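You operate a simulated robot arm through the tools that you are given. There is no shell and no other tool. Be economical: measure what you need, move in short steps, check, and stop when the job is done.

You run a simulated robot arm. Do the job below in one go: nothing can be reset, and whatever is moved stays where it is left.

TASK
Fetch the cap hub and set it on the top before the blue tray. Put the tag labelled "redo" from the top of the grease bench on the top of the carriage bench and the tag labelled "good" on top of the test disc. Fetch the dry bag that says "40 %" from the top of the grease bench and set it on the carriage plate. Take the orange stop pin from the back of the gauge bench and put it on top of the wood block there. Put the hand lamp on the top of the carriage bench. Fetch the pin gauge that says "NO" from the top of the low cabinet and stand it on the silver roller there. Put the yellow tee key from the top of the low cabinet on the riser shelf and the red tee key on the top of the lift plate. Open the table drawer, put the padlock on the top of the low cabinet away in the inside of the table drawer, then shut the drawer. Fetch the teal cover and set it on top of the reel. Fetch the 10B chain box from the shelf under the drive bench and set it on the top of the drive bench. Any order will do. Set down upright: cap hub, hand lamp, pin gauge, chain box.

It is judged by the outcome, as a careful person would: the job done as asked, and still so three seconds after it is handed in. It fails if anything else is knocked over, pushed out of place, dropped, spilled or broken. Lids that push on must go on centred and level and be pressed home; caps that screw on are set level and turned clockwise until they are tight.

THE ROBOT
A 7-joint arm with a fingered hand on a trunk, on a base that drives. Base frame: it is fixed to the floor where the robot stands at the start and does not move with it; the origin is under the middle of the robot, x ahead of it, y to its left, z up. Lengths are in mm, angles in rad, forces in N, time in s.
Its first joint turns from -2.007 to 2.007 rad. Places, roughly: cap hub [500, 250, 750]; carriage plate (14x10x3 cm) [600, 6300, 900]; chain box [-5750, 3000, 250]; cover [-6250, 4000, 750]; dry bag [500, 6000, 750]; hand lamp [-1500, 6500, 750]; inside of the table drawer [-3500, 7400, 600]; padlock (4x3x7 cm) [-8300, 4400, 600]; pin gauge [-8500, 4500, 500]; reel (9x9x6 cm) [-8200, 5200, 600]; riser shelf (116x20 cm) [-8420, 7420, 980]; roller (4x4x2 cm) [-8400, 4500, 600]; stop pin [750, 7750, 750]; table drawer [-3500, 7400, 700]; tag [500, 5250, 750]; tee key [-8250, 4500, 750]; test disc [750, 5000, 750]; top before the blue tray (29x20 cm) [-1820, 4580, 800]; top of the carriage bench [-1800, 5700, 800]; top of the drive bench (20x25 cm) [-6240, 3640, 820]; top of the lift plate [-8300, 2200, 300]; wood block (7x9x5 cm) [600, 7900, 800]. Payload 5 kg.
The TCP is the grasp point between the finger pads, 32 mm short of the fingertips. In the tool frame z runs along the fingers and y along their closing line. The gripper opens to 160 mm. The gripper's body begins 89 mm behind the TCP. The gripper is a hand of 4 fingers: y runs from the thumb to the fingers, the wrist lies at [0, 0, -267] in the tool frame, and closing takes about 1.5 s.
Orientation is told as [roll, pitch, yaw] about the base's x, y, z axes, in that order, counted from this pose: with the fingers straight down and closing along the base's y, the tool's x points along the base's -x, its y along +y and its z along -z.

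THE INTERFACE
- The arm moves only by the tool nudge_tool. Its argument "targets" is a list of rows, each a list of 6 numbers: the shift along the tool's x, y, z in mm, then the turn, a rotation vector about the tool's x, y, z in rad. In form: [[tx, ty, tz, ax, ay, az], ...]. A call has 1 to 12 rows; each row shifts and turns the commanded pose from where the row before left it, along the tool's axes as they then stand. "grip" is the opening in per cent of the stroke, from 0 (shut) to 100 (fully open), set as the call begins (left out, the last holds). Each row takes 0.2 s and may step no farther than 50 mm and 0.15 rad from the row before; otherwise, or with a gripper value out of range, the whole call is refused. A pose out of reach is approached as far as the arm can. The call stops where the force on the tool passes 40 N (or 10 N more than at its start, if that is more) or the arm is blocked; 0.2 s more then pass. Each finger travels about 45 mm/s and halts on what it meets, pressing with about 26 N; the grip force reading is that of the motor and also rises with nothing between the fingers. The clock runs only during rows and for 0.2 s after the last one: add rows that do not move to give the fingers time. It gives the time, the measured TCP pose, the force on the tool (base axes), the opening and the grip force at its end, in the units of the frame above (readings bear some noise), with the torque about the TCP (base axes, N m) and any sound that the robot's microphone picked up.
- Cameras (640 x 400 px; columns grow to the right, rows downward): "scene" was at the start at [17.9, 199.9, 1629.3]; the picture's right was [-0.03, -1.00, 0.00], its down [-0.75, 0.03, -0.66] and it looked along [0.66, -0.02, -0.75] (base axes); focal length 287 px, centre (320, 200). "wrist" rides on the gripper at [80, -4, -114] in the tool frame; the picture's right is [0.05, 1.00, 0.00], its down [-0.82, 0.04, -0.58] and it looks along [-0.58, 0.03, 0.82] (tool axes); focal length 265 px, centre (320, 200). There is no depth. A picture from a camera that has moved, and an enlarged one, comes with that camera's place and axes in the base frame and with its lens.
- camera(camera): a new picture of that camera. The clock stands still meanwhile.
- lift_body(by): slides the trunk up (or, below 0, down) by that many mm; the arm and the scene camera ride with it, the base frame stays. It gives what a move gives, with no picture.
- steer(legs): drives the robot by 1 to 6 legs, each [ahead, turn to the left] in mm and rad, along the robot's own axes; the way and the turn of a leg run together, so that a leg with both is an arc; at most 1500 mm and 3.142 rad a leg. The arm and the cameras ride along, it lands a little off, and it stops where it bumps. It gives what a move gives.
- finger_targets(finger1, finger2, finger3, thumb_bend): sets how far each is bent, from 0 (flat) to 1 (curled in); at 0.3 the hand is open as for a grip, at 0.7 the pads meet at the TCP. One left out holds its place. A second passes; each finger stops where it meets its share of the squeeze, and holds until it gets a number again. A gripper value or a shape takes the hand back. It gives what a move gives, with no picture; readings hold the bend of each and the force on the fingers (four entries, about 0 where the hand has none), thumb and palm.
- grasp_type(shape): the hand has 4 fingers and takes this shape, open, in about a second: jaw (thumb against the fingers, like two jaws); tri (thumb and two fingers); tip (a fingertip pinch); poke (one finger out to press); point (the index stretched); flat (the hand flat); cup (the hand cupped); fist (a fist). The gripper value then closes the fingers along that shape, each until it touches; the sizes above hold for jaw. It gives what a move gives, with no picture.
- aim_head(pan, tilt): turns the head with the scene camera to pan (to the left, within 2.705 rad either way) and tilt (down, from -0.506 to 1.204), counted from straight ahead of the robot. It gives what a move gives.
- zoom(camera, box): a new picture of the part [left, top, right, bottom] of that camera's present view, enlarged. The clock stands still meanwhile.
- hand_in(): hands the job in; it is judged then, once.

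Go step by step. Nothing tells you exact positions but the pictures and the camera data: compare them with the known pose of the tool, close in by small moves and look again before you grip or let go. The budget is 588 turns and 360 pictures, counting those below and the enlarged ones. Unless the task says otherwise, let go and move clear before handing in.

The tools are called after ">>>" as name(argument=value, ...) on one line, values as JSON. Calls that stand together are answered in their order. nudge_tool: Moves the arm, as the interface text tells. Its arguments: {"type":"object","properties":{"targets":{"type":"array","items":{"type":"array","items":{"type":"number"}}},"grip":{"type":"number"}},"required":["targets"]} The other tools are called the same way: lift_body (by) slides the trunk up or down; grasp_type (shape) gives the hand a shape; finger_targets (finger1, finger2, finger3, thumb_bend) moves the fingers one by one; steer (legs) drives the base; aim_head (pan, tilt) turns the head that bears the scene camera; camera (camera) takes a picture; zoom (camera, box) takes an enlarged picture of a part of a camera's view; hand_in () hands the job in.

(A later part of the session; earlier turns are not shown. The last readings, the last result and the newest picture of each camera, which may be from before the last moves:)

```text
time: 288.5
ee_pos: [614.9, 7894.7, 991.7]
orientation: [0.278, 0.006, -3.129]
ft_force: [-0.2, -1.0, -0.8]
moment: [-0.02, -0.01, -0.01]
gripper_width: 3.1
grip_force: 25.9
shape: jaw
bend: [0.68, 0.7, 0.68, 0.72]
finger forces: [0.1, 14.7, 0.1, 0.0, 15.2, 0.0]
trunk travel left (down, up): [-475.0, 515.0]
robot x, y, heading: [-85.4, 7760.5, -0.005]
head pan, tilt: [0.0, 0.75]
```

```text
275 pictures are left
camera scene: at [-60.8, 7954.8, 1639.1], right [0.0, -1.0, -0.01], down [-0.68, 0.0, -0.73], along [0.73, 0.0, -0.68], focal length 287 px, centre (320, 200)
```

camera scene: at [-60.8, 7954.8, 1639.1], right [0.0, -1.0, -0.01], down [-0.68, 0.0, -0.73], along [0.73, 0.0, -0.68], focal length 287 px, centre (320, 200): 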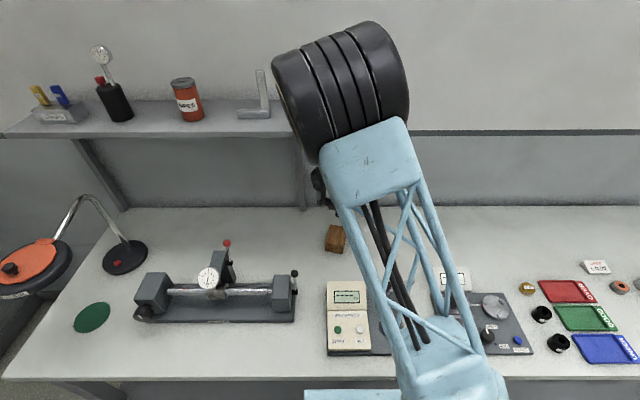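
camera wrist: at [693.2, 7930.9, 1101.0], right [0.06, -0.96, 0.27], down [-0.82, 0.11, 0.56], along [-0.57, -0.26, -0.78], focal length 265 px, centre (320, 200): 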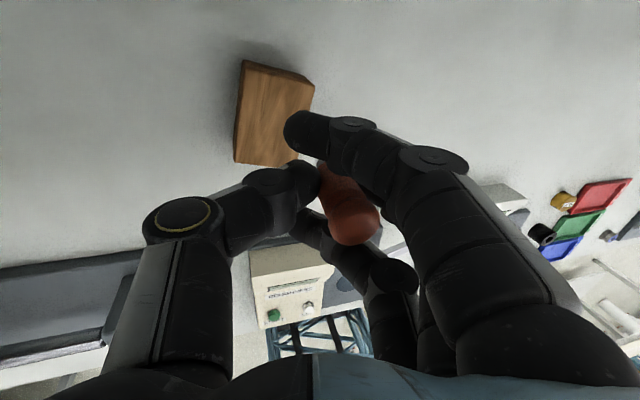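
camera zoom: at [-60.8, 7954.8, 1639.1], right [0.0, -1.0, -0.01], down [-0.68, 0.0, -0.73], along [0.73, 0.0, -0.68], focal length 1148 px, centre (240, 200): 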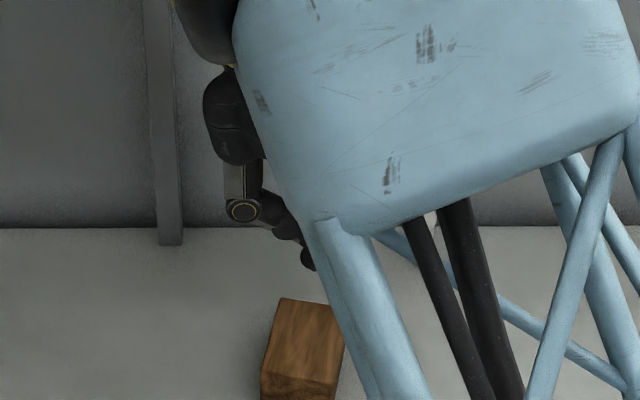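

>>> zoom(camera="scene", box=[220, 40, 420, 240])

>>> aim_head(pan=0.2, tilt=0.5)

>>> camera(camera="scene")

```text
2.00 times, centred on (320, 140) of scene
camera zoom: at [-60.8, 7954.8, 1639.1], right [0.0, -1.0, -0.01], down [-0.68, 0.0, -0.73], along [0.73, 0.0, -0.68], focal length 574 px, centre (320, 320)
```

zoom: 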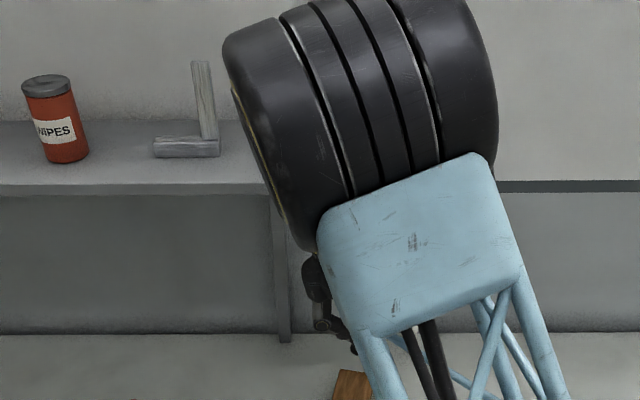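

```text
time: 289.2
ee_pos: [615.7, 7894.8, 991.3]
orientation: [0.277, 0.006, -3.129]
ft_force: [0.3, -0.2, -0.7]
moment: [0.0, 0.01, 0.0]
gripper_width: 3.2
grip_force: 26.2
shape: jaw
bend: [0.68, 0.7, 0.68, 0.72]
finger forces: [0.0, 14.7, 0.1, 0.0, 15.1, 0.1]
trunk travel left (down, up): [-475.0, 515.0]
robot x, y, heading: [-80.0, 7757.4, -0.002]
head pan, tilt: [0.201, 0.499]
```

```text
273 pictures are left
camera scene: at [-55.1, 7972.0, 1660.8], right [0.2, -0.98, -0.01], down [-0.47, -0.09, -0.88], along [0.86, 0.18, -0.48], focal length 287 px, centre (320, 200)
```

scene: 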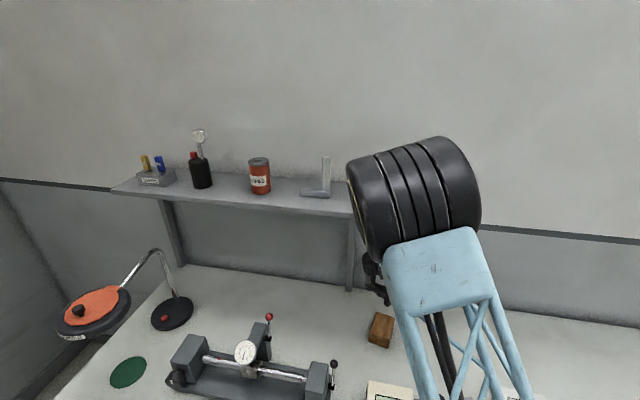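

The shelf corner is at about (637,8004,1236), right where the tilted wrist is leaning. I'll undo the tilt, back away, and turn the hand so that the tilt leans toward the robot instead.

>>> nudge_tool(targets=[[0, 0, 0, 0.14, 0, 0], [0, 0, 0, 0.14, 0, 0], [0, 45, 0, 0, 0, 0], [0, 45, 0, 0, 0, 0], [0, 45, 0, 0, 0, 0], [0, 0, 0, 0, 0, 0]])

>>> nudge_tool(targets=[[0, 0, 0, 0, 0, -0.142], [0, 0, 0, 0, 0, -0.142], [0, 0, 0, 0, 0, -0.142], [0, 0, 0, 0, 0, -0.142], [0, 0, 0, 0, 0, -0.142], [0, 0, 0, 0, 0, -0.142], [0, 0, 0, 0, 0, -0.142], [0, 0, 0, 0, 0, -0.142], [0, 0, 0, 0, 0, -0.142], [0, 0, 0, 0, 0, -0.142], [0, 0, 0, 0, 0, -0.142], [0, 0, 0, 0, 0, 0]])

>>> camera(camera="scene")

>>> camera(camera="wrist")

```text
time: 290.6
ee_pos: [616.4, 7771.1, 988.8]
orientation: [0.0, 0.002, -3.121]
ft_force: [0.0, 0.0, -0.5]
moment: [0.05, 0.0, 0.0]
gripper_width: 3.0
grip_force: 26.2
shape: jaw
bend: [0.68, 0.7, 0.68, 0.72]
finger forces: [0.1, 14.8, 0.0, 0.1, 15.1, 0.0]
trunk travel left (down, up): [-475.0, 515.0]
robot x, y, heading: [-82.6, 7761.3, 0.002]
head pan, tilt: [0.201, 0.499]
```

```text
time: 293.2
ee_pos: [616.4, 7769.9, 989.0]
orientation: [0.004, -0.001, -1.557]
ft_force: [0.5, -0.9, -0.3]
moment: [-0.02, 0.03, 0.01]
gripper_width: 2.9
grip_force: 26.4
shape: jaw
bend: [0.68, 0.7, 0.68, 0.72]
finger forces: [0.0, 14.6, 0.0, 0.0, 14.9, 0.1]
trunk travel left (down, up): [-475.0, 515.0]
robot x, y, heading: [-81.4, 7759.0, 0.001]
head pan, tilt: [0.201, 0.499]
```

```text
272 pictures are left
camera scene: at [-55.0, 7981.1, 1659.5], right [0.2, -0.98, 0.0], down [-0.47, -0.1, -0.88], along [0.86, 0.18, -0.48], focal length 287 px, centre (320, 200)
```

scene: 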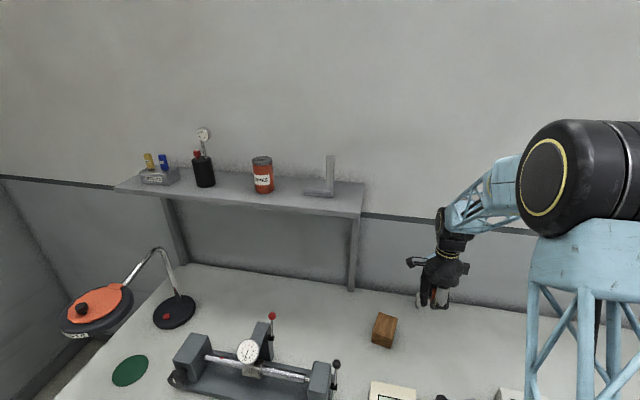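

```text
271 pictures are left
camera wrist: at [609.9, 7849.9, 1102.4], right [1.0, 0.07, 0.0], down [0.05, -0.81, 0.58], along [0.04, -0.58, -0.82], focal length 265 px, centre (320, 200)
```

wrist: 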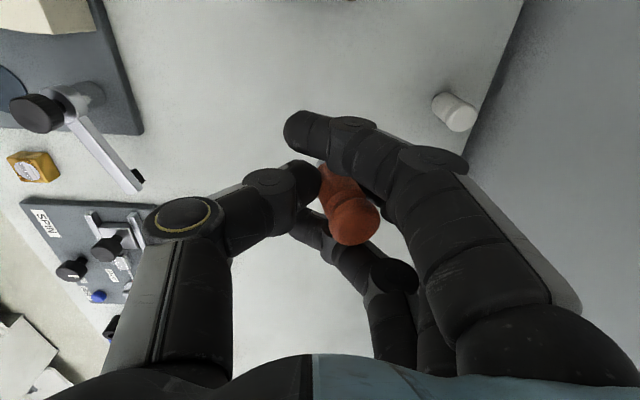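

>>> nudge_tool(targets=[[42, -5, 0, 0, 0, 0], [42, -5, 0, 0, 0, 0], [42, -4, 0, 0, 0, 0], [0, 0, 0, -0.14, 0, 0], [0, 0, 0, -0.14, 0, 0], [0, 0, 0, 0, 0, 0]])

>>> aim_head(pan=0.2, tilt=0.7)

>>> camera(camera="scene")

>>> camera(camera="wrist")

```text
time: 294.6
ee_pos: [599.9, 7896.0, 988.6]
orientation: [0.283, 0.001, -1.56]
ft_force: [-0.6, -0.1, -1.0]
moment: [0.03, -0.04, 0.03]
gripper_width: 3.3
grip_force: 25.8
shape: jaw
bend: [0.68, 0.7, 0.68, 0.72]
finger forces: [0.0, 14.6, 0.0, 0.0, 15.0, 0.1]
trunk travel left (down, up): [-475.0, 515.0]
robot x, y, heading: [-82.2, 7761.3, 0.003]
head pan, tilt: [0.201, 0.499]
```

```text
time: 295.4
ee_pos: [600.4, 7895.7, 991.4]
orientation: [0.284, -0.001, -1.558]
ft_force: [1.0, 0.5, -0.1]
moment: [0.02, 0.02, 0.02]
gripper_width: 3.1
grip_force: 26.0
shape: jaw
bend: [0.68, 0.7, 0.68, 0.72]
finger forces: [0.0, 14.6, 0.1, 0.0, 15.1, 0.0]
trunk travel left (down, up): [-475.0, 515.0]
robot x, y, heading: [-81.7, 7758.0, 0.007]
head pan, tilt: [0.201, 0.7]
```

```text
270 pictures are left
camera scene: at [-61.0, 7980.0, 1641.8], right [0.2, -0.98, 0.0], down [-0.63, -0.13, -0.77], along [0.75, 0.16, -0.64], focal length 287 px, centre (320, 200)
```

scene: 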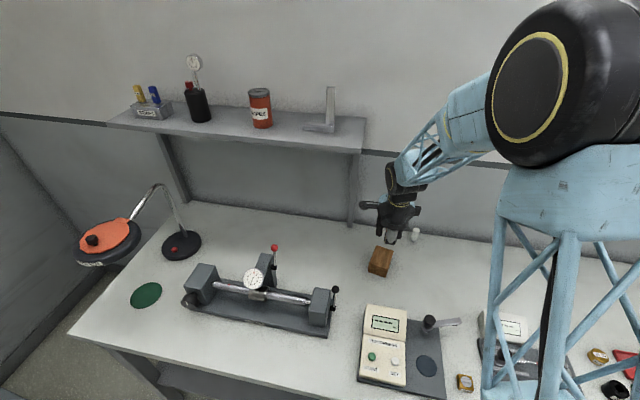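

```text
269 pictures are left
camera wrist: at [562.7, 7975.1, 1097.1], right [0.96, 0.06, 0.28], down [-0.11, -0.82, 0.57], along [0.26, -0.57, -0.78], focal length 265 px, centre (320, 200)
```

wrist: 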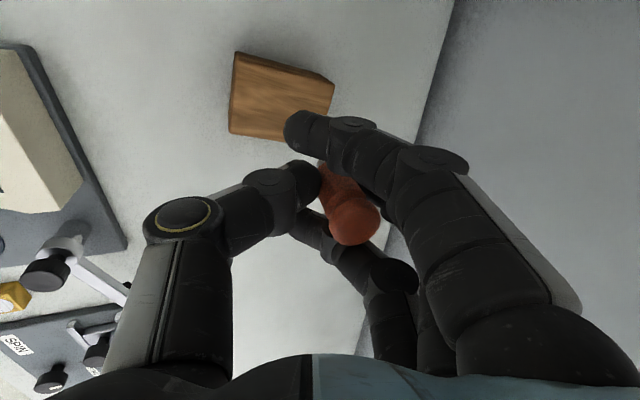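

The robot is level now. Block centre reads (600,7911). I'll move over it and descend partway.

>>> nudge_tool(targets=[[7.5, -14.2, 27.1, 0, 0, 0], [7.5, -14.2, 27.1, 0, 0, 0], [0, 0, 0, 0, 0, 0]])

>>> zoom(camera="scene", box=[340, 200, 440, 280])

>>> camera(camera="wrist")

```text
time: 296.2
ee_pos: [588.5, 7910.2, 926.8]
orientation: [0.284, -0.002, -1.559]
ft_force: [-0.7, 0.5, -0.3]
moment: [-0.03, 0.06, -0.02]
gripper_width: 3.1
grip_force: 25.8
shape: jaw
bend: [0.68, 0.7, 0.68, 0.72]
finger forces: [0.0, 14.6, 0.1, 0.1, 14.9, 0.0]
trunk travel left (down, up): [-475.0, 515.0]
robot x, y, heading: [-83.4, 7758.4, 0.004]
head pan, tilt: [0.201, 0.7]
```

```text
5.00 times, centred on (390, 240) of scene
camera zoom: at [-60.9, 7980.1, 1641.8], right [0.2, -0.98, 0.0], down [-0.63, -0.13, -0.76], along [0.75, 0.16, -0.64], focal length 1434 px, centre (-30, 0)
```

zoom: 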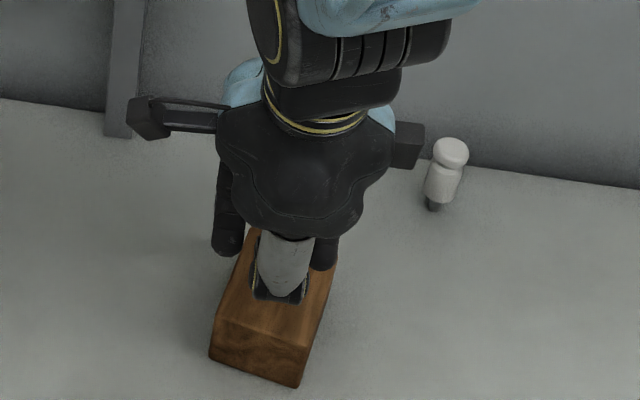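

```text
267 pictures are left
camera wrist: at [550.6, 7990.6, 1034.5], right [0.96, 0.06, 0.28], down [-0.11, -0.82, 0.57], along [0.26, -0.57, -0.77], focal length 265 px, centre (320, 200)
```

wrist: 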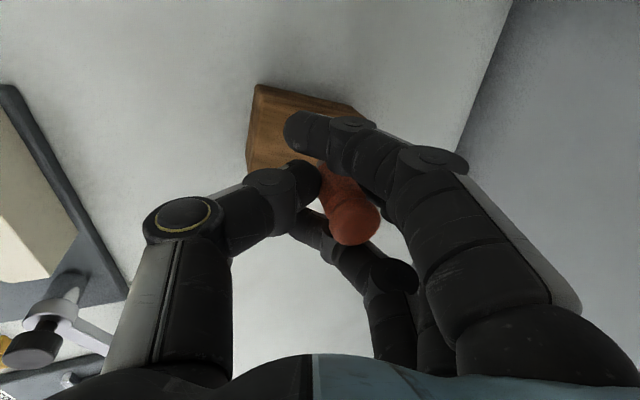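

I'll shift slightly toward the block centre and feel down for contact.

>>> nudge_tool(targets=[[-3, -5.2, 9, 0, 0, 0], [-3, -5.2, 9, 0, 0, 0], [0, -0.84, 2.9, 0, 0, 0], [0, -0.56, 1.9, 0, 0, 0], [0, 0, 0, 0, 0, 0]])

>>> nudge_tool(targets=[[0, -0.56, 1.9, 0, 0, 0], [0, -0.56, 1.9, 0, 0, 0], [0, 0, 0, 0, 0, 0]])

```text
time: 297.4
ee_pos: [582.8, 7904.3, 902.5]
orientation: [0.282, -0.002, -1.559]
ft_force: [0.4, 0.2, -0.1]
moment: [0.01, 0.06, 0.01]
gripper_width: 3.2
grip_force: 26.3
shape: jaw
bend: [0.68, 0.7, 0.68, 0.72]
finger forces: [0.1, 14.6, 0.0, 0.1, 14.9, 0.0]
trunk travel left (down, up): [-475.0, 515.0]
robot x, y, heading: [-81.2, 7757.8, 0.002]
head pan, tilt: [0.201, 0.7]
```

```text
time: 298.2
ee_pos: [583.0, 7904.9, 899.9]
orientation: [0.285, -0.001, -1.559]
ft_force: [0.0, 0.4, -0.6]
moment: [-0.01, -0.03, -0.03]
gripper_width: 3.3
grip_force: 25.8
shape: jaw
bend: [0.68, 0.7, 0.68, 0.72]
finger forces: [0.0, 14.6, 0.0, 0.1, 14.9, 0.0]
trunk travel left (down, up): [-475.0, 515.0]
robot x, y, heading: [-85.7, 7758.3, -0.002]
head pan, tilt: [0.201, 0.7]
```

>>> nudge_tool(targets=[[0, -0.56, 1.9, 0, 0, 0], [0, -0.56, 1.9, 0, 0, 0], [0, -0.56, 1.9, 0, 0, 0], [0, 0, 0, 0, 0, 0]])

>>> camera(camera="wrist")

```text
time: 299.2
ee_pos: [583.2, 7904.7, 894.7]
orientation: [0.285, 0.0, -1.56]
ft_force: [-0.5, -0.7, 8.4]
moment: [-0.02, -0.11, -0.01]
gripper_width: 3.7
grip_force: 26.0
shape: jaw
bend: [0.68, 0.7, 0.68, 0.73]
finger forces: [0.0, 15.5, 0.1, 0.0, 16.6, 0.1]
trunk travel left (down, up): [-475.0, 515.0]
robot x, y, heading: [-85.8, 7761.3, 0.006]
head pan, tilt: [0.201, 0.7]
```

```text
266 pictures are left
camera wrist: at [545.8, 7984.2, 1002.4], right [0.96, 0.06, 0.28], down [-0.11, -0.82, 0.57], along [0.27, -0.57, -0.77], focal length 265 px, centre (320, 200)
```

wrist: 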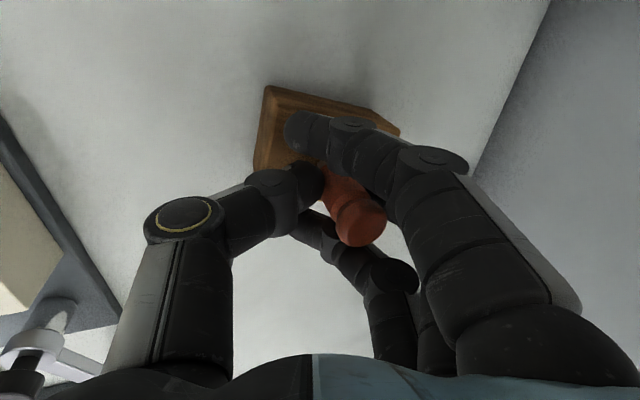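

Contact is on the block's centre. The pin leaned a few degrees more, so I'll correct that slightly and then open gently.

>>> nudge_tool(targets=[[0, -3, -0.5, -0.06, 0, 0], [0, 0, 0, 0, 0, 0]])

>>> zoom(camera="scene", box=[340, 200, 440, 280])

>>> zoom(camera="wrist", box=[240, 80, 440, 260])

```text
time: 299.8
ee_pos: [580.8, 7903.6, 893.3]
orientation: [0.344, -0.002, -1.558]
ft_force: [0.3, 0.8, 7.9]
moment: [-0.04, -0.17, -0.03]
gripper_width: 3.7
grip_force: 25.9
shape: jaw
bend: [0.68, 0.7, 0.68, 0.73]
finger forces: [0.0, 15.9, 0.0, 0.0, 15.4, 0.0]
trunk travel left (down, up): [-475.0, 515.0]
robot x, y, heading: [-78.8, 7758.7, 0.004]
head pan, tilt: [0.201, 0.7]
```

```text
5.00 times, centred on (390, 240) of scene
camera zoom: at [-61.5, 7980.2, 1641.7], right [0.2, -0.98, 0.0], down [-0.63, -0.13, -0.77], along [0.75, 0.16, -0.64], focal length 1434 px, centre (-30, 0)
```

zoom: 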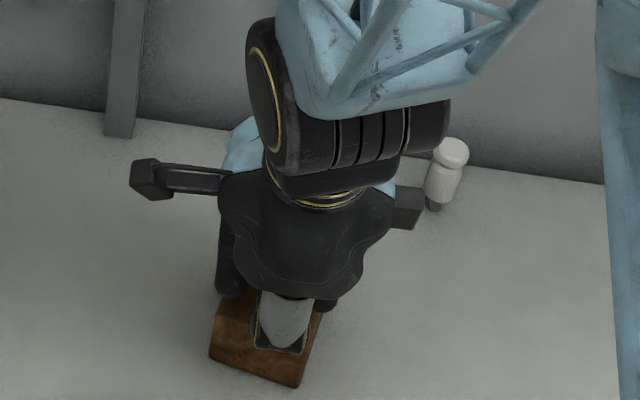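

```text
2.22 times, centred on (340, 170) of wrist
camera zoom: at [536.5, 7984.3, 998.6], right [0.94, 0.06, 0.34], down [-0.14, -0.82, 0.56], along [0.31, -0.57, -0.76], focal length 590 px, centre (276, 267)
```

zoom: 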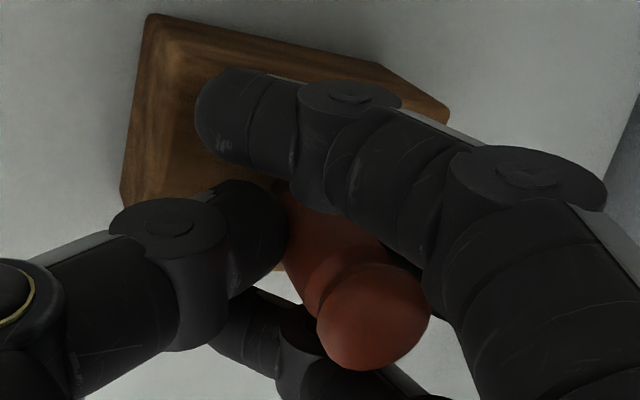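

The pin should now be close to vertical. Opening gently in small steps.

>>> nudge_tool(targets=[[0, 0, 0, 0, 0, 0], [0, 0, 0, 0, 0, 0], [0, 0, 0, 0, 0, 0]], grip=10)

>>> camera(camera="wrist")

```text
time: 300.6
ee_pos: [580.4, 7904.6, 892.7]
orientation: [0.343, -0.001, -1.558]
ft_force: [0.3, 0.8, 0.5]
moment: [0.0, 0.01, 0.05]
gripper_width: 16.7
grip_force: 0.1
shape: jaw
bend: [0.72, 0.71, 0.72, 0.7]
finger forces: [0.1, 1.5, 0.0, 0.1, 1.2, 0.1]
trunk travel left (down, up): [-475.0, 515.0]
robot x, y, heading: [-82.5, 7763.6, 0.005]
head pan, tilt: [0.201, 0.7]
```

```text
263 pictures are left
camera wrist: at [536.7, 7984.2, 998.1], right [0.94, 0.06, 0.34], down [-0.14, -0.82, 0.56], along [0.31, -0.57, -0.76], focal length 265 px, centre (320, 200)
```

wrist: 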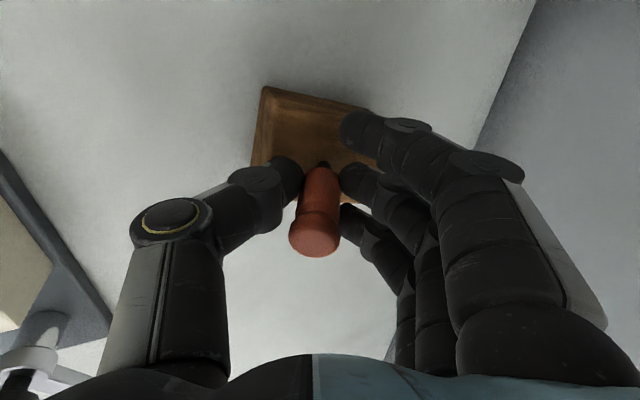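

The pin has settled in line with the hand, lightly held. I'll bring the hand (and pin) upright by pivoting about the pin's tip.

>>> nudge_tool(targets=[[0, 4.1, -0.2, 0.085, 0, 0], [0, 4.1, -0.2, 0.085, 0, 0], [0, 4.1, -0.2, 0.085, 0, 0], [0, 4.1, -0.2, 0.085, 0, 0], [0, 0, 0, 0, 0, 0]])

>>> camera(camera="wrist")

>>> zoom(camera="scene", box=[340, 200, 440, 280])

```text
time: 301.8
ee_pos: [595.5, 7904.2, 898.4]
orientation: [0.004, -0.002, -1.556]
ft_force: [-0.9, -0.4, -0.5]
moment: [-0.03, 0.03, 0.02]
gripper_width: 16.5
grip_force: 0.0
shape: jaw
bend: [0.72, 0.71, 0.72, 0.7]
finger forces: [0.0, 1.1, 0.1, 0.0, 1.3, 0.0]
trunk travel left (down, up): [-475.0, 515.0]
robot x, y, heading: [-80.8, 7760.3, 0.001]
head pan, tilt: [0.201, 0.7]
```

```text
262 pictures are left
camera wrist: at [589.8, 7984.8, 1012.2], right [1.0, 0.06, 0.0], down [0.05, -0.81, 0.58], along [0.04, -0.58, -0.82], focal length 265 px, centre (320, 200)
```

wrist: 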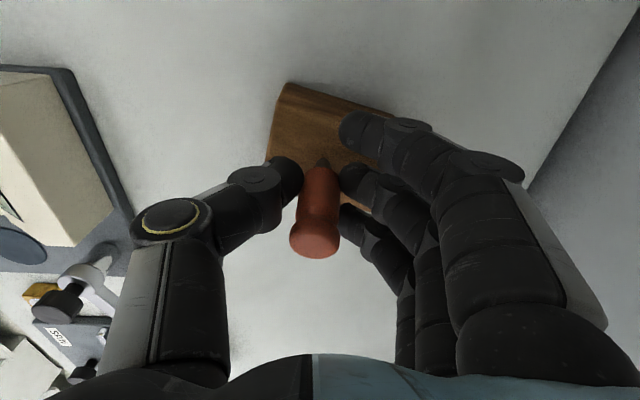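

```text
5.00 times, centred on (390, 240) of scene
camera zoom: at [-60.8, 7980.1, 1641.8], right [0.2, -0.98, 0.0], down [-0.63, -0.13, -0.76], along [0.75, 0.16, -0.64], focal length 1434 px, centre (-30, 0)
```

zoom: 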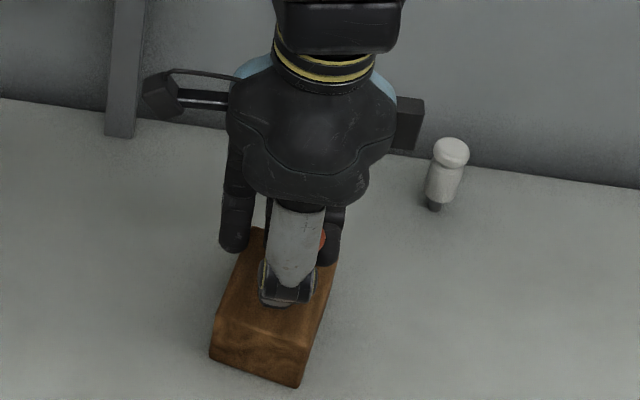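

Nearly vertical and still lightly pinched. A small extra correction, then lower 2–3 mm to contact.

>>> nudge_tool(targets=[[0, 3.3, 0, 0.07, 0, 0], [0, 0, 1.5, 0, 0, 0], [0, 0, 1.5, 0, 0, 0], [0, 0, 0, 0, 0, 0]])

>>> zoom(camera="wrist", box=[220, 80, 420, 260])

```text
time: 302.8
ee_pos: [599.5, 7903.1, 894.8]
orientation: [-0.066, 0.0, -1.558]
ft_force: [0.9, 0.6, 0.6]
moment: [-0.02, -0.01, 0.02]
gripper_width: 16.6
grip_force: 0.1
shape: jaw
bend: [0.72, 0.71, 0.72, 0.7]
finger forces: [0.1, 1.3, 0.0, 0.0, 1.3, 0.1]
trunk travel left (down, up): [-475.0, 515.0]
robot x, y, heading: [-83.5, 7762.0, 0.003]
head pan, tilt: [0.201, 0.7]
```

```text
2.22 times, centred on (320, 170) of wrist
camera zoom: at [600.8, 7984.5, 1009.3], right [1.0, 0.06, -0.07], down [0.09, -0.81, 0.57], along [-0.02, -0.58, -0.82], focal length 590 px, centre (320, 267)
```

zoom: 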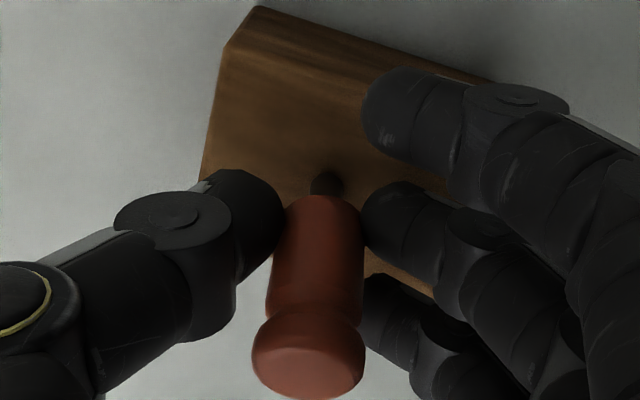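

>>> nudge_tool(targets=[[0, 0, 1.5, 0, 0, 0], [0, 0, 1.5, 0, 0, 0], [0, 0, 0, 0, 0, 0]])

>>> zoom(camera="wrist", box=[220, 80, 420, 260])

```text
time: 303.6
ee_pos: [597.4, 7905.1, 893.2]
orientation: [-0.068, -0.003, -1.56]
ft_force: [0.0, -0.2, 1.6]
moment: [0.02, -0.05, 0.0]
gripper_width: 16.5
grip_force: 0.0
shape: jaw
bend: [0.72, 0.72, 0.72, 0.7]
finger forces: [0.0, 1.2, 0.0, 0.0, 1.1, 0.1]
trunk travel left (down, up): [-475.0, 515.0]
robot x, y, heading: [-83.2, 7759.3, 0.005]
head pan, tilt: [0.201, 0.7]
```

```text
2.22 times, centred on (320, 170) of wrist
camera zoom: at [600.1, 7984.5, 1006.1], right [1.0, 0.06, -0.07], down [0.09, -0.81, 0.57], along [-0.02, -0.58, -0.82], focal length 590 px, centre (320, 267)
```

zoom: 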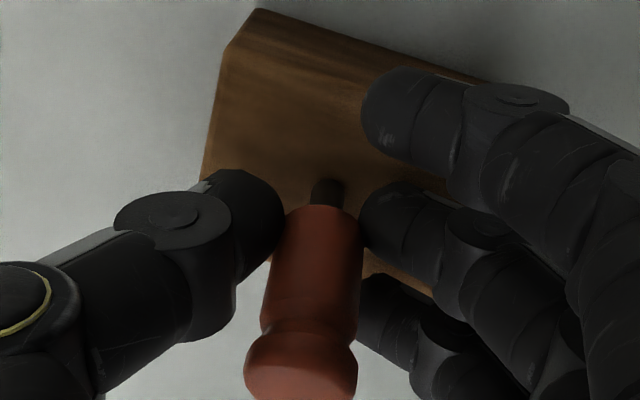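

Tip is on the block and the pin is vertical. Releasing.

>>> nudge_tool(targets=[[0, 0, 0, 0, 0, 0], [0, 0, 0, 0, 0, 0], [0, 0, 0, 0, 0, 0]], grip=25)

>>> camera(camera="wrist")

```text
time: 304.4
ee_pos: [598.4, 7904.3, 892.9]
orientation: [-0.065, -0.003, -1.559]
ft_force: [0.5, -0.1, 0.2]
moment: [0.0, 0.01, 0.03]
gripper_width: 39.3
grip_force: 0.0
shape: jaw
bend: [0.73, 0.73, 0.73, 0.7]
finger forces: [0.1, 0.0, 0.0, 0.0, 0.1, 0.1]
trunk travel left (down, up): [-475.0, 515.0]
robot x, y, heading: [-81.0, 7759.3, 0.006]
head pan, tilt: [0.201, 0.7]
```

```text
258 pictures are left
camera wrist: at [600.2, 7984.6, 1006.1], right [1.0, 0.06, -0.07], down [0.09, -0.81, 0.57], along [-0.02, -0.58, -0.82], focal length 265 px, centre (320, 200)
```

wrist: 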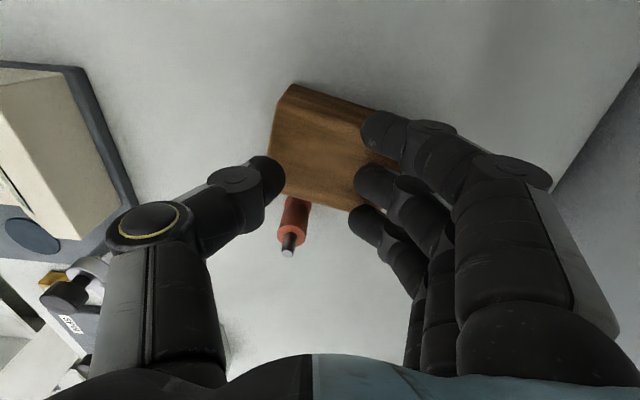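

The pin toppled off the near side of the block and lies next to it. I'll rise and look at how it lies.

>>> nudge_tool(targets=[[0, 0, -20, -0.033, 0, 0], [0, 0, -30, 0.1, 0, 0], [0, 0, -30, 0, 0, 0], [0, 0, 0, 0, 0, 0]])

>>> camera(camera="wrist")

>>> zoom(camera="scene", box=[340, 200, 440, 280])

```text
time: 305.4
ee_pos: [604.4, 7904.9, 973.1]
orientation: [-0.134, 0.0, -1.558]
ft_force: [0.2, 0.5, -0.1]
moment: [0.04, -0.01, 0.03]
gripper_width: 39.6
grip_force: 0.1
shape: jaw
bend: [0.73, 0.73, 0.73, 0.7]
finger forces: [0.0, 0.1, 0.1, 0.0, 0.0, 0.0]
trunk travel left (down, up): [-475.0, 515.0]
robot x, y, heading: [-80.7, 7762.5, 0.01]
head pan, tilt: [0.201, 0.7]
```

```text
257 pictures are left
camera wrist: at [613.8, 7985.6, 1086.3], right [0.99, 0.06, -0.13], down [0.13, -0.81, 0.57], along [-0.07, -0.58, -0.81], focal length 265 px, centre (320, 200)
```

wrist: 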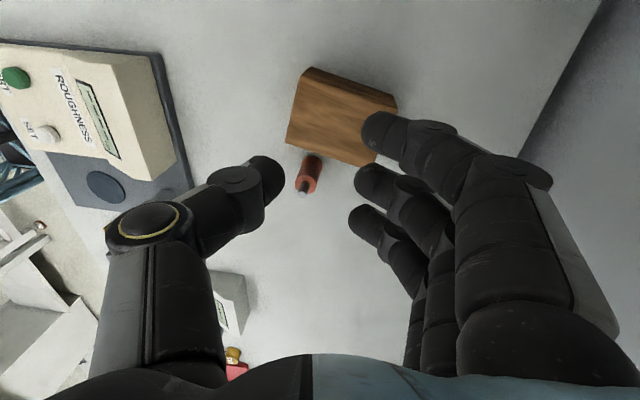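

```text
5.00 times, centred on (390, 240) of scene
camera zoom: at [-61.4, 7980.0, 1641.7], right [0.2, -0.98, 0.0], down [-0.63, -0.13, -0.77], along [0.75, 0.16, -0.64], focal length 1434 px, centre (-30, 0)
```

zoom: 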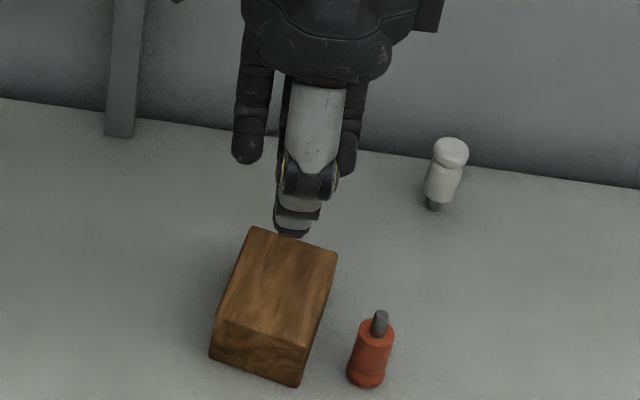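

The pin luckily landed standing on its flat head right beside the block. I'll level the hand, hover over it, and fold the finger nearest the block out of the way before gripping.

>>> nudge_tool(targets=[[0, 0, 0, -0.134, 0, 0], [-32, -12, 0, 0, 0, 0], [-31, -12, 0, 0, 0, 0], [0, 0, 0, 0, 0, 0]])

>>> finger_targets(finger1=0.0, finger2=0.5, finger3=0.3, thumb_bend=0.5)

>>> camera(camera="wrist")

```text
time: 306.4
ee_pos: [580.8, 7843.1, 972.5]
orientation: [0.003, 0.001, -1.555]
ft_force: [-0.6, 0.3, -0.6]
moment: [0.03, 0.01, 0.06]
gripper_width: 39.8
grip_force: 0.0
shape: jaw
bend: [0.73, 0.73, 0.73, 0.7]
finger forces: [0.0, 0.1, 0.0, 0.1, 0.0, 0.1]
trunk travel left (down, up): [-475.0, 515.0]
robot x, y, heading: [-87.2, 7760.8, 0.006]
head pan, tilt: [0.201, 0.7]
```

```text
time: 307.4
ee_pos: [582.7, 7843.5, 972.2]
orientation: [0.0, 0.0, -1.56]
ft_force: [0.2, 0.8, -0.3]
moment: [0.01, 0.02, 0.0]
gripper_width: 167.5
grip_force: 0.0
shape: fingers
bend: [0.0, 0.5, 0.3, 0.5]
finger forces: [0.0, 0.1, 0.0, 0.0, 0.0, 0.1]
trunk travel left (down, up): [-475.0, 515.0]
robot x, y, heading: [-85.4, 7761.7, 0.005]
head pan, tilt: [0.201, 0.7]
```

```text
255 pictures are left
camera wrist: at [576.0, 7923.0, 1086.0], right [1.0, 0.06, 0.0], down [0.05, -0.81, 0.58], along [0.04, -0.58, -0.82], focal length 265 px, centre (320, 200)
```

wrist: 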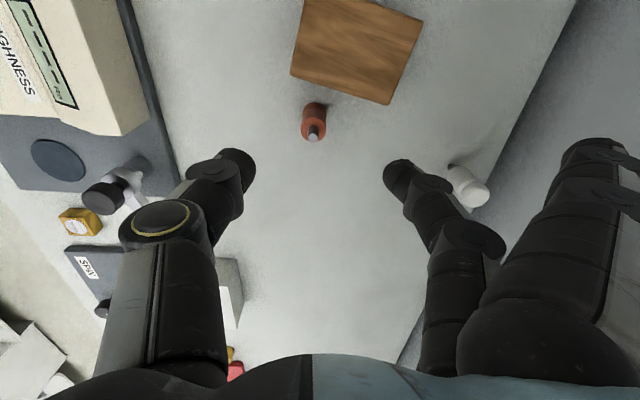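

The outer fingers are folded away; thumb and middle finger are ready. I'll centre and descend.

>>> nudge_tool(targets=[[-1, -5, 30, 0, 0, 0], [0, 0, 30, 0, 0, 0], [0, 0, 30, 0, 0, 0], [0, 0, 0, 0, 0, 0]])

>>> camera(camera="wrist")

```text
time: 308.4
ee_pos: [576.2, 7841.2, 880.3]
orientation: [0.0, -0.002, -1.558]
ft_force: [-0.8, 0.0, 0.4]
moment: [0.02, 0.04, 0.0]
gripper_width: 167.8
grip_force: 0.2
shape: fingers
bend: [0.0, 0.5, 0.3, 0.5]
finger forces: [0.0, 0.0, 0.1, 0.0, 0.1, 0.0]
trunk travel left (down, up): [-475.0, 515.0]
robot x, y, heading: [-84.0, 7760.7, 0.009]
head pan, tilt: [0.201, 0.7]
```

```text
254 pictures are left
camera wrist: at [571.2, 7921.4, 994.1], right [1.0, 0.06, 0.0], down [0.05, -0.81, 0.58], along [0.04, -0.58, -0.82], focal length 265 px, centre (320, 200)
```

wrist: 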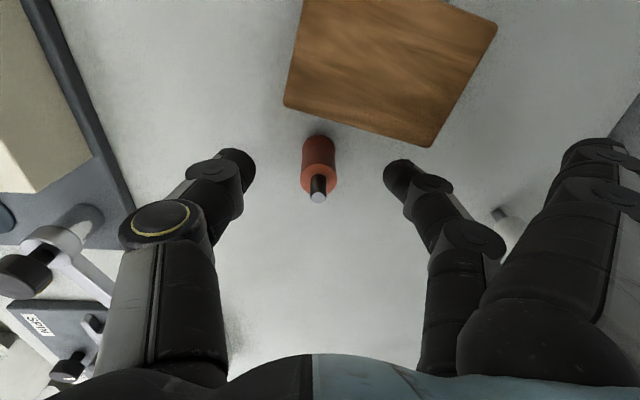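

>>> nudge_tool(targets=[[0, 0, 12, 0, 0, 0], [0, 0, 10, 0, 0, 0], [0, 0, 8, 0, 0, 0], [0, 0, 0, 0, 0, 0]])

>>> finger_targets(finger2=0.8, thumb_bend=0.8)

>>> camera(camera="wrist")

```text
time: 309.4
ee_pos: [576.2, 7840.5, 851.6]
orientation: [0.003, 0.0, -1.559]
ft_force: [-0.4, -0.1, 0.5]
moment: [0.01, -0.01, -0.02]
gripper_width: 167.8
grip_force: 0.0
shape: fingers
bend: [0.0, 0.5, 0.3, 0.5]
finger forces: [0.1, 0.0, 0.1, 0.0, 0.1, 0.0]
trunk travel left (down, up): [-475.0, 515.0]
robot x, y, heading: [-81.6, 7761.5, 0.012]
head pan, tilt: [0.201, 0.7]
```

```text
time: 310.4
ee_pos: [577.7, 7839.8, 852.4]
orientation: [0.0, -0.001, -1.558]
ft_force: [-0.7, -0.6, -0.7]
moment: [0.03, 0.01, 0.01]
gripper_width: 111.3
grip_force: 0.0
shape: fingers
bend: [0.0, 0.69, 0.3, 0.79]
finger forces: [0.1, 0.0, 0.1, 0.1, 0.1, 0.0]
trunk travel left (down, up): [-475.0, 515.0]
robot x, y, heading: [-88.6, 7760.6, 0.007]
head pan, tilt: [0.201, 0.7]
```

```text
253 pictures are left
camera wrist: at [571.6, 7920.7, 965.9], right [1.0, 0.06, 0.0], down [0.05, -0.81, 0.58], along [0.04, -0.58, -0.82], focal length 265 px, centre (320, 200)
```

wrist: 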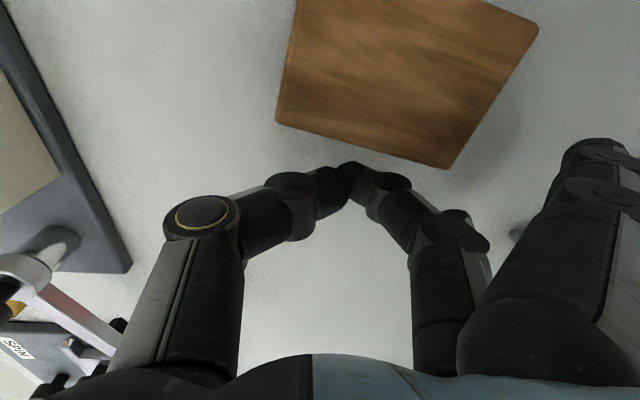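

The pin isn't between the fingers as expected; let me check where it is.

>>> zoom(camera="scene", box=[330, 200, 450, 290])

>>> zoom(camera="wrist", box=[240, 100, 460, 260])

```text
4.44 times, centred on (390, 245) of scene
camera zoom: at [-61.0, 7980.0, 1641.7], right [0.2, -0.98, 0.0], down [-0.63, -0.13, -0.76], along [0.75, 0.16, -0.64], focal length 1275 px, centre (9, 0)
```

zoom: 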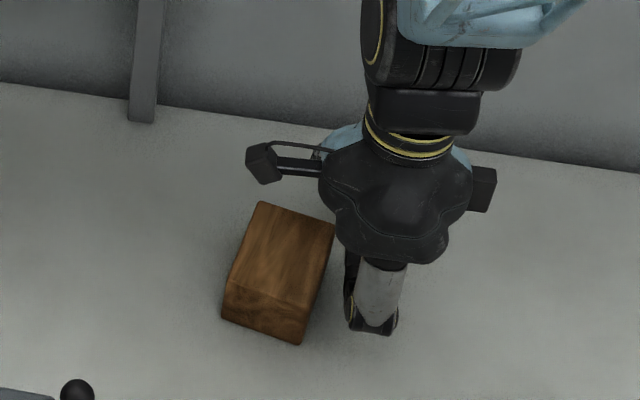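

```text
2.50 times, centred on (350, 180) of wrist
camera zoom: at [571.6, 7920.7, 965.9], right [1.0, 0.06, 0.0], down [0.05, -0.81, 0.58], along [0.04, -0.58, -0.82], focal length 664 px, centre (245, 250)
```

zoom: 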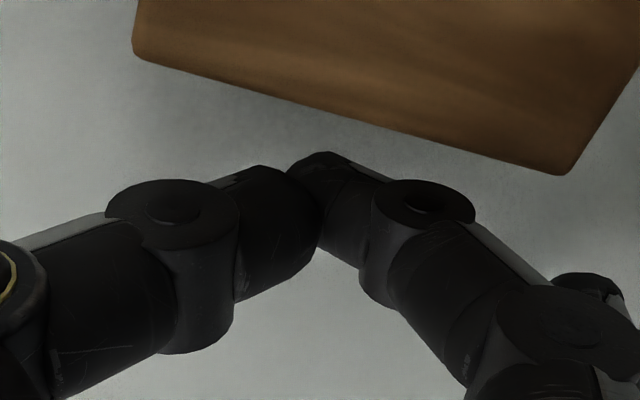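

>>> nudge_tool(targets=[[0, 0, -40, 0, 0, 0], [0, 0, -40, 0, 0, 0], [0, 0, -40, 0, 0, 0], [0, 0, 0, 0, 0, 0]])

>>> camera(camera="wrist")

>>> aim_head(pan=-0.05, tilt=0.85)

>>> camera(camera="scene")

```text
time: 311.4
ee_pos: [575.8, 7838.2, 973.0]
orientation: [-0.002, 0.0, -1.559]
ft_force: [0.0, 0.6, -0.6]
moment: [-0.03, -0.02, 0.01]
gripper_width: 110.8
grip_force: 0.0
shape: fingers
bend: [0.0, 0.69, 0.3, 0.79]
finger forces: [0.0, 0.0, 0.1, 0.0, 0.0, 0.0]
trunk travel left (down, up): [-475.0, 515.0]
robot x, y, heading: [-80.3, 7759.7, 0.002]
head pan, tilt: [0.201, 0.7]
```

```text
250 pictures are left
camera wrist: at [571.0, 7919.9, 1086.8], right [1.0, 0.06, 0.0], down [0.05, -0.81, 0.58], along [0.04, -0.58, -0.82], focal length 265 px, centre (320, 200)
```

wrist: 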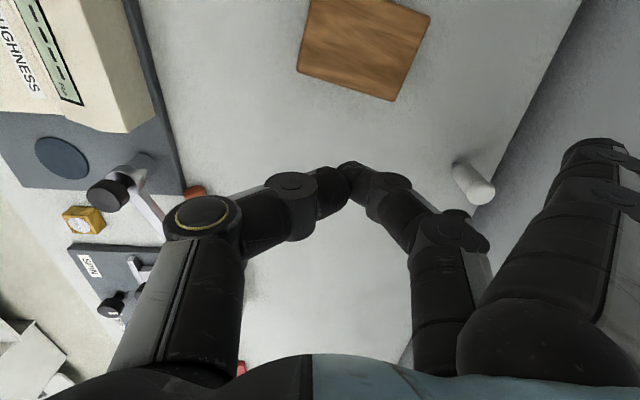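

```text
time: 312.1
ee_pos: [575.5, 7838.9, 972.7]
orientation: [0.0, -0.001, -1.559]
ft_force: [-0.3, -0.3, 0.5]
moment: [-0.01, 0.0, 0.04]
gripper_width: 111.0
grip_force: 0.0
shape: fingers
bend: [0.0, 0.69, 0.3, 0.79]
finger forces: [0.1, 0.0, 0.1, 0.0, 0.1, 0.0]
trunk travel left (down, up): [-475.0, 515.0]
robot x, y, heading: [-84.2, 7761.8, 0.006]
head pan, tilt: [-0.051, 0.85]
```

```text
249 pictures are left
camera scene: at [-66.1, 7959.1, 1629.5], right [-0.05, -1.0, 0.0], down [-0.75, 0.03, -0.66], along [0.66, -0.03, -0.75], focal length 287 px, centre (320, 200)
```

scene: 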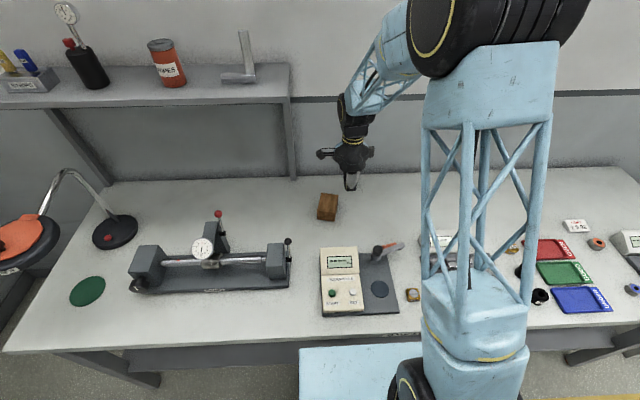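

The pin has rolled over by the roughness tester's arm. Zooming there.

>>> zoom(camera="scene", box=[340, 220, 430, 280])

>>> zoom(camera="wrist", box=[60, 120, 260, 260])

```text
6.67 times, centred on (385, 250) of scene
camera zoom: at [-66.1, 7959.1, 1629.5], right [-0.05, -1.0, 0.0], down [-0.75, 0.03, -0.66], along [0.66, -0.03, -0.75], focal length 1912 px, centre (-113, -133)
```

zoom: 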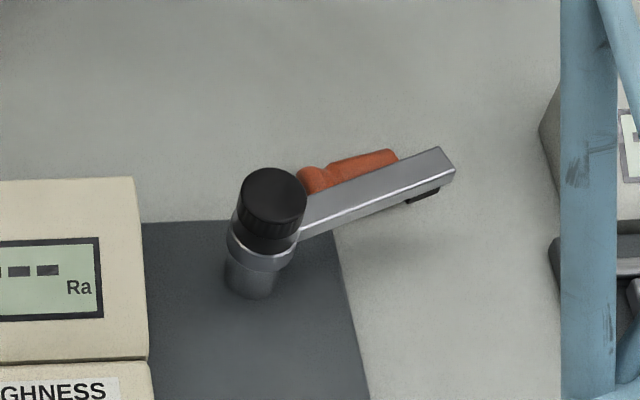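

```text
2.86 times, centred on (160, 190) of wrist
camera zoom: at [571.2, 7920.1, 1086.4], right [1.0, 0.06, 0.0], down [0.05, -0.81, 0.58], along [0.04, -0.58, -0.82], focal length 758 px, centre (777, 229)
```

zoom: 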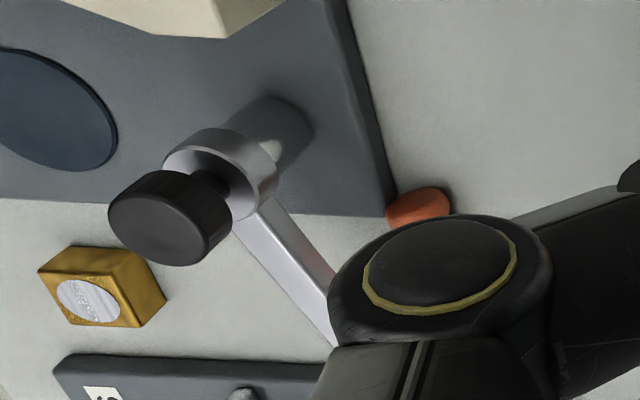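

The pin now lies on its side at about (440,7700), just behind the tester's arm. I'll use thumb and middle finger along the pin's length, with the other fingers curled away.

>>> finger_targets(finger1=1.0, finger2=0.5, finger3=1.0, thumb_bend=0.5)

>>> nudge_tool(targets=[[0, 0, -10, 0, 0, 0.1438], [0, 0, 0, 0, 0, 0.1438], [0, 0, 0, 0, 0, 0.1438], [0, 0, 0, 0, 0, 0.1438], [0, 0, 0, 0, 0, 0.1438], [0, 0, 0, 0, 0, 0.1438], [0, 0, 0, 0, 0, 0.1438], [0, 0, 0, 0, 0, 0.1438], [0, 0, 0, 0, 0, 0.1438], [0, 0, 0, 0, 0, 0]])

```text
time: 313.1
ee_pos: [576.9, 7839.8, 973.2]
orientation: [-0.001, -0.002, -1.558]
ft_force: [-0.1, -0.1, 0.2]
moment: [-0.01, -0.02, 0.02]
gripper_width: 61.9
grip_force: 0.1
shape: fingers
bend: [1.0, 0.5, 1.0, 0.5]
finger forces: [0.1, 0.0, 0.0, 0.1, 0.0, 0.1]
trunk travel left (down, up): [-475.0, 515.0]
robot x, y, heading: [-83.3, 7760.9, 0.005]
head pan, tilt: [-0.051, 0.85]
```

```text
time: 315.3
ee_pos: [576.4, 7839.9, 981.2]
orientation: [0.002, -0.001, -2.853]
ft_force: [0.2, -0.1, 0.5]
moment: [0.05, 0.02, -0.02]
gripper_width: 62.1
grip_force: 0.0
shape: fingers
bend: [1.0, 0.5, 1.0, 0.5]
finger forces: [0.1, 0.1, 0.0, 0.0, 0.0, 0.0]
trunk travel left (down, up): [-475.0, 515.0]
robot x, y, heading: [-83.7, 7762.0, 0.002]
head pan, tilt: [-0.051, 0.85]
```

>>> nudge_tool(targets=[[-41.8, 24, 0, 0, 0, 0], [-41.8, 24, 0, 0, 0, 0], [-41.8, 24, 0, 0, 0, 0], [-41.8, 24, 0, 0, 0, 0], [0, 0, 0, 0, 0, 0]])

>>> camera(camera="wrist")

>>> zoom(camera="scene", box=[320, 180, 440, 280])

```text
time: 316.5
ee_pos: [444.5, 7702.0, 981.9]
orientation: [0.0, 0.001, -2.853]
ft_force: [1.1, 0.2, 0.4]
moment: [0.01, 0.0, 0.01]
gripper_width: 61.7
grip_force: 0.0
shape: fingers
bend: [1.0, 0.5, 1.0, 0.5]
finger forces: [0.0, 0.0, 0.1, 0.1, 0.1, 0.1]
trunk travel left (down, up): [-475.0, 515.0]
robot x, y, heading: [-82.7, 7762.6, 0.001]
head pan, tilt: [-0.051, 0.85]
```

```text
246 pictures are left
camera wrist: at [520.1, 7728.3, 1095.4], right [0.33, -0.94, 0.0], down [-0.77, -0.27, 0.58], along [-0.54, -0.19, -0.82], focal length 265 px, centre (320, 200)
```

wrist: 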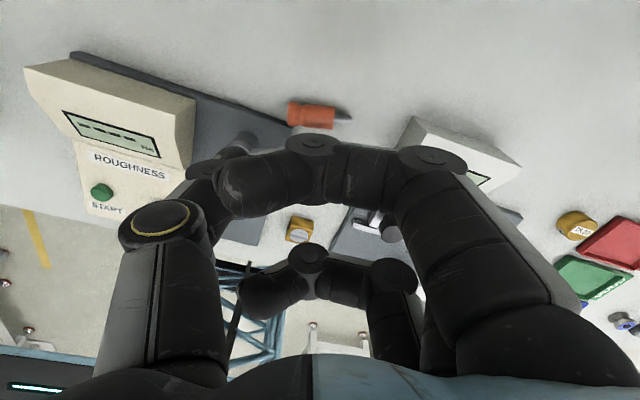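

```text
4.00 times, centred on (380, 230) of scene
camera zoom: at [-66.3, 7958.8, 1629.5], right [-0.05, -1.0, 0.0], down [-0.75, 0.03, -0.66], along [0.66, -0.03, -0.75], focal length 1148 px, centre (80, 80)
```

zoom: 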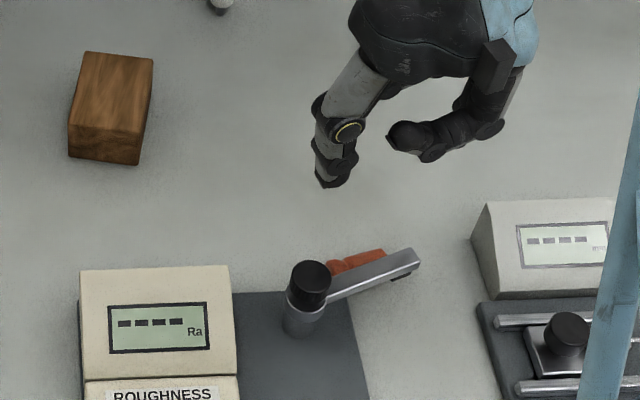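

I'll match the outer fingers to the middle one (so they stay clear of the display box and arm) and descend over the pin.

>>> finger_targets(finger1=0.5, finger2=0.5, finger3=0.5, thumb_bend=0.5)

>>> nudge_tool(targets=[[-5, 0, 30, 0, 0, 0], [0, 0, 30, 0, 0, 0], [0, 0, 0, 0, 0, 0]])

>>> camera(camera="wrist")

>>> zoom(camera="scene", box=[320, 180, 440, 280])

```text
time: 317.5
ee_pos: [445.9, 7701.9, 981.4]
orientation: [0.001, -0.001, -2.85]
ft_force: [-0.4, 0.4, -1.0]
moment: [0.0, 0.01, 0.03]
gripper_width: 90.8
grip_force: 0.1
shape: fingers
bend: [0.5, 0.5, 0.5, 0.5]
finger forces: [0.1, 0.0, 0.1, 0.0, 0.1, 0.0]
trunk travel left (down, up): [-475.0, 515.0]
robot x, y, heading: [-83.6, 7764.0, 0.004]
head pan, tilt: [-0.051, 0.85]
```

```text
time: 318.3
ee_pos: [440.3, 7699.7, 922.0]
orientation: [0.001, 0.0, -2.854]
ft_force: [0.3, 1.3, 0.3]
moment: [0.04, 0.03, -0.02]
gripper_width: 90.6
grip_force: 0.1
shape: fingers
bend: [0.5, 0.5, 0.5, 0.5]
finger forces: [0.1, 0.0, 0.0, 0.0, 0.0, 0.1]
trunk travel left (down, up): [-475.0, 515.0]
robot x, y, heading: [-81.6, 7759.5, 0.006]
head pan, tilt: [-0.051, 0.85]
```

```text
244 pictures are left
camera wrist: at [516.6, 7726.4, 1036.1], right [0.33, -0.94, 0.0], down [-0.77, -0.27, 0.58], along [-0.54, -0.19, -0.82], focal length 265 px, centre (320, 200)
```

wrist: 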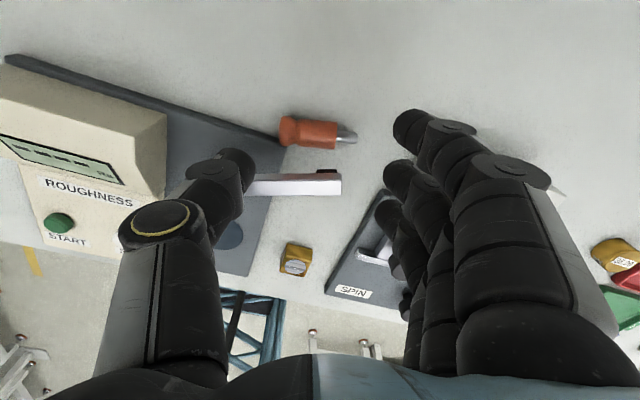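

```text
4.00 times, centred on (380, 230) of scene
camera zoom: at [-65.9, 7959.0, 1629.5], right [-0.05, -1.0, 0.0], down [-0.75, 0.03, -0.66], along [0.66, -0.03, -0.75], focal length 1148 px, centre (80, 80)
```

zoom: 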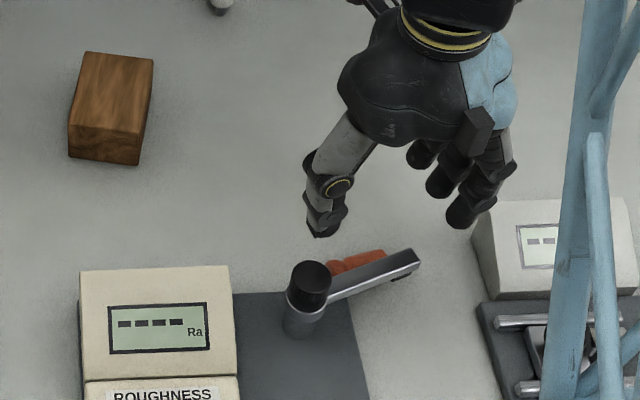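

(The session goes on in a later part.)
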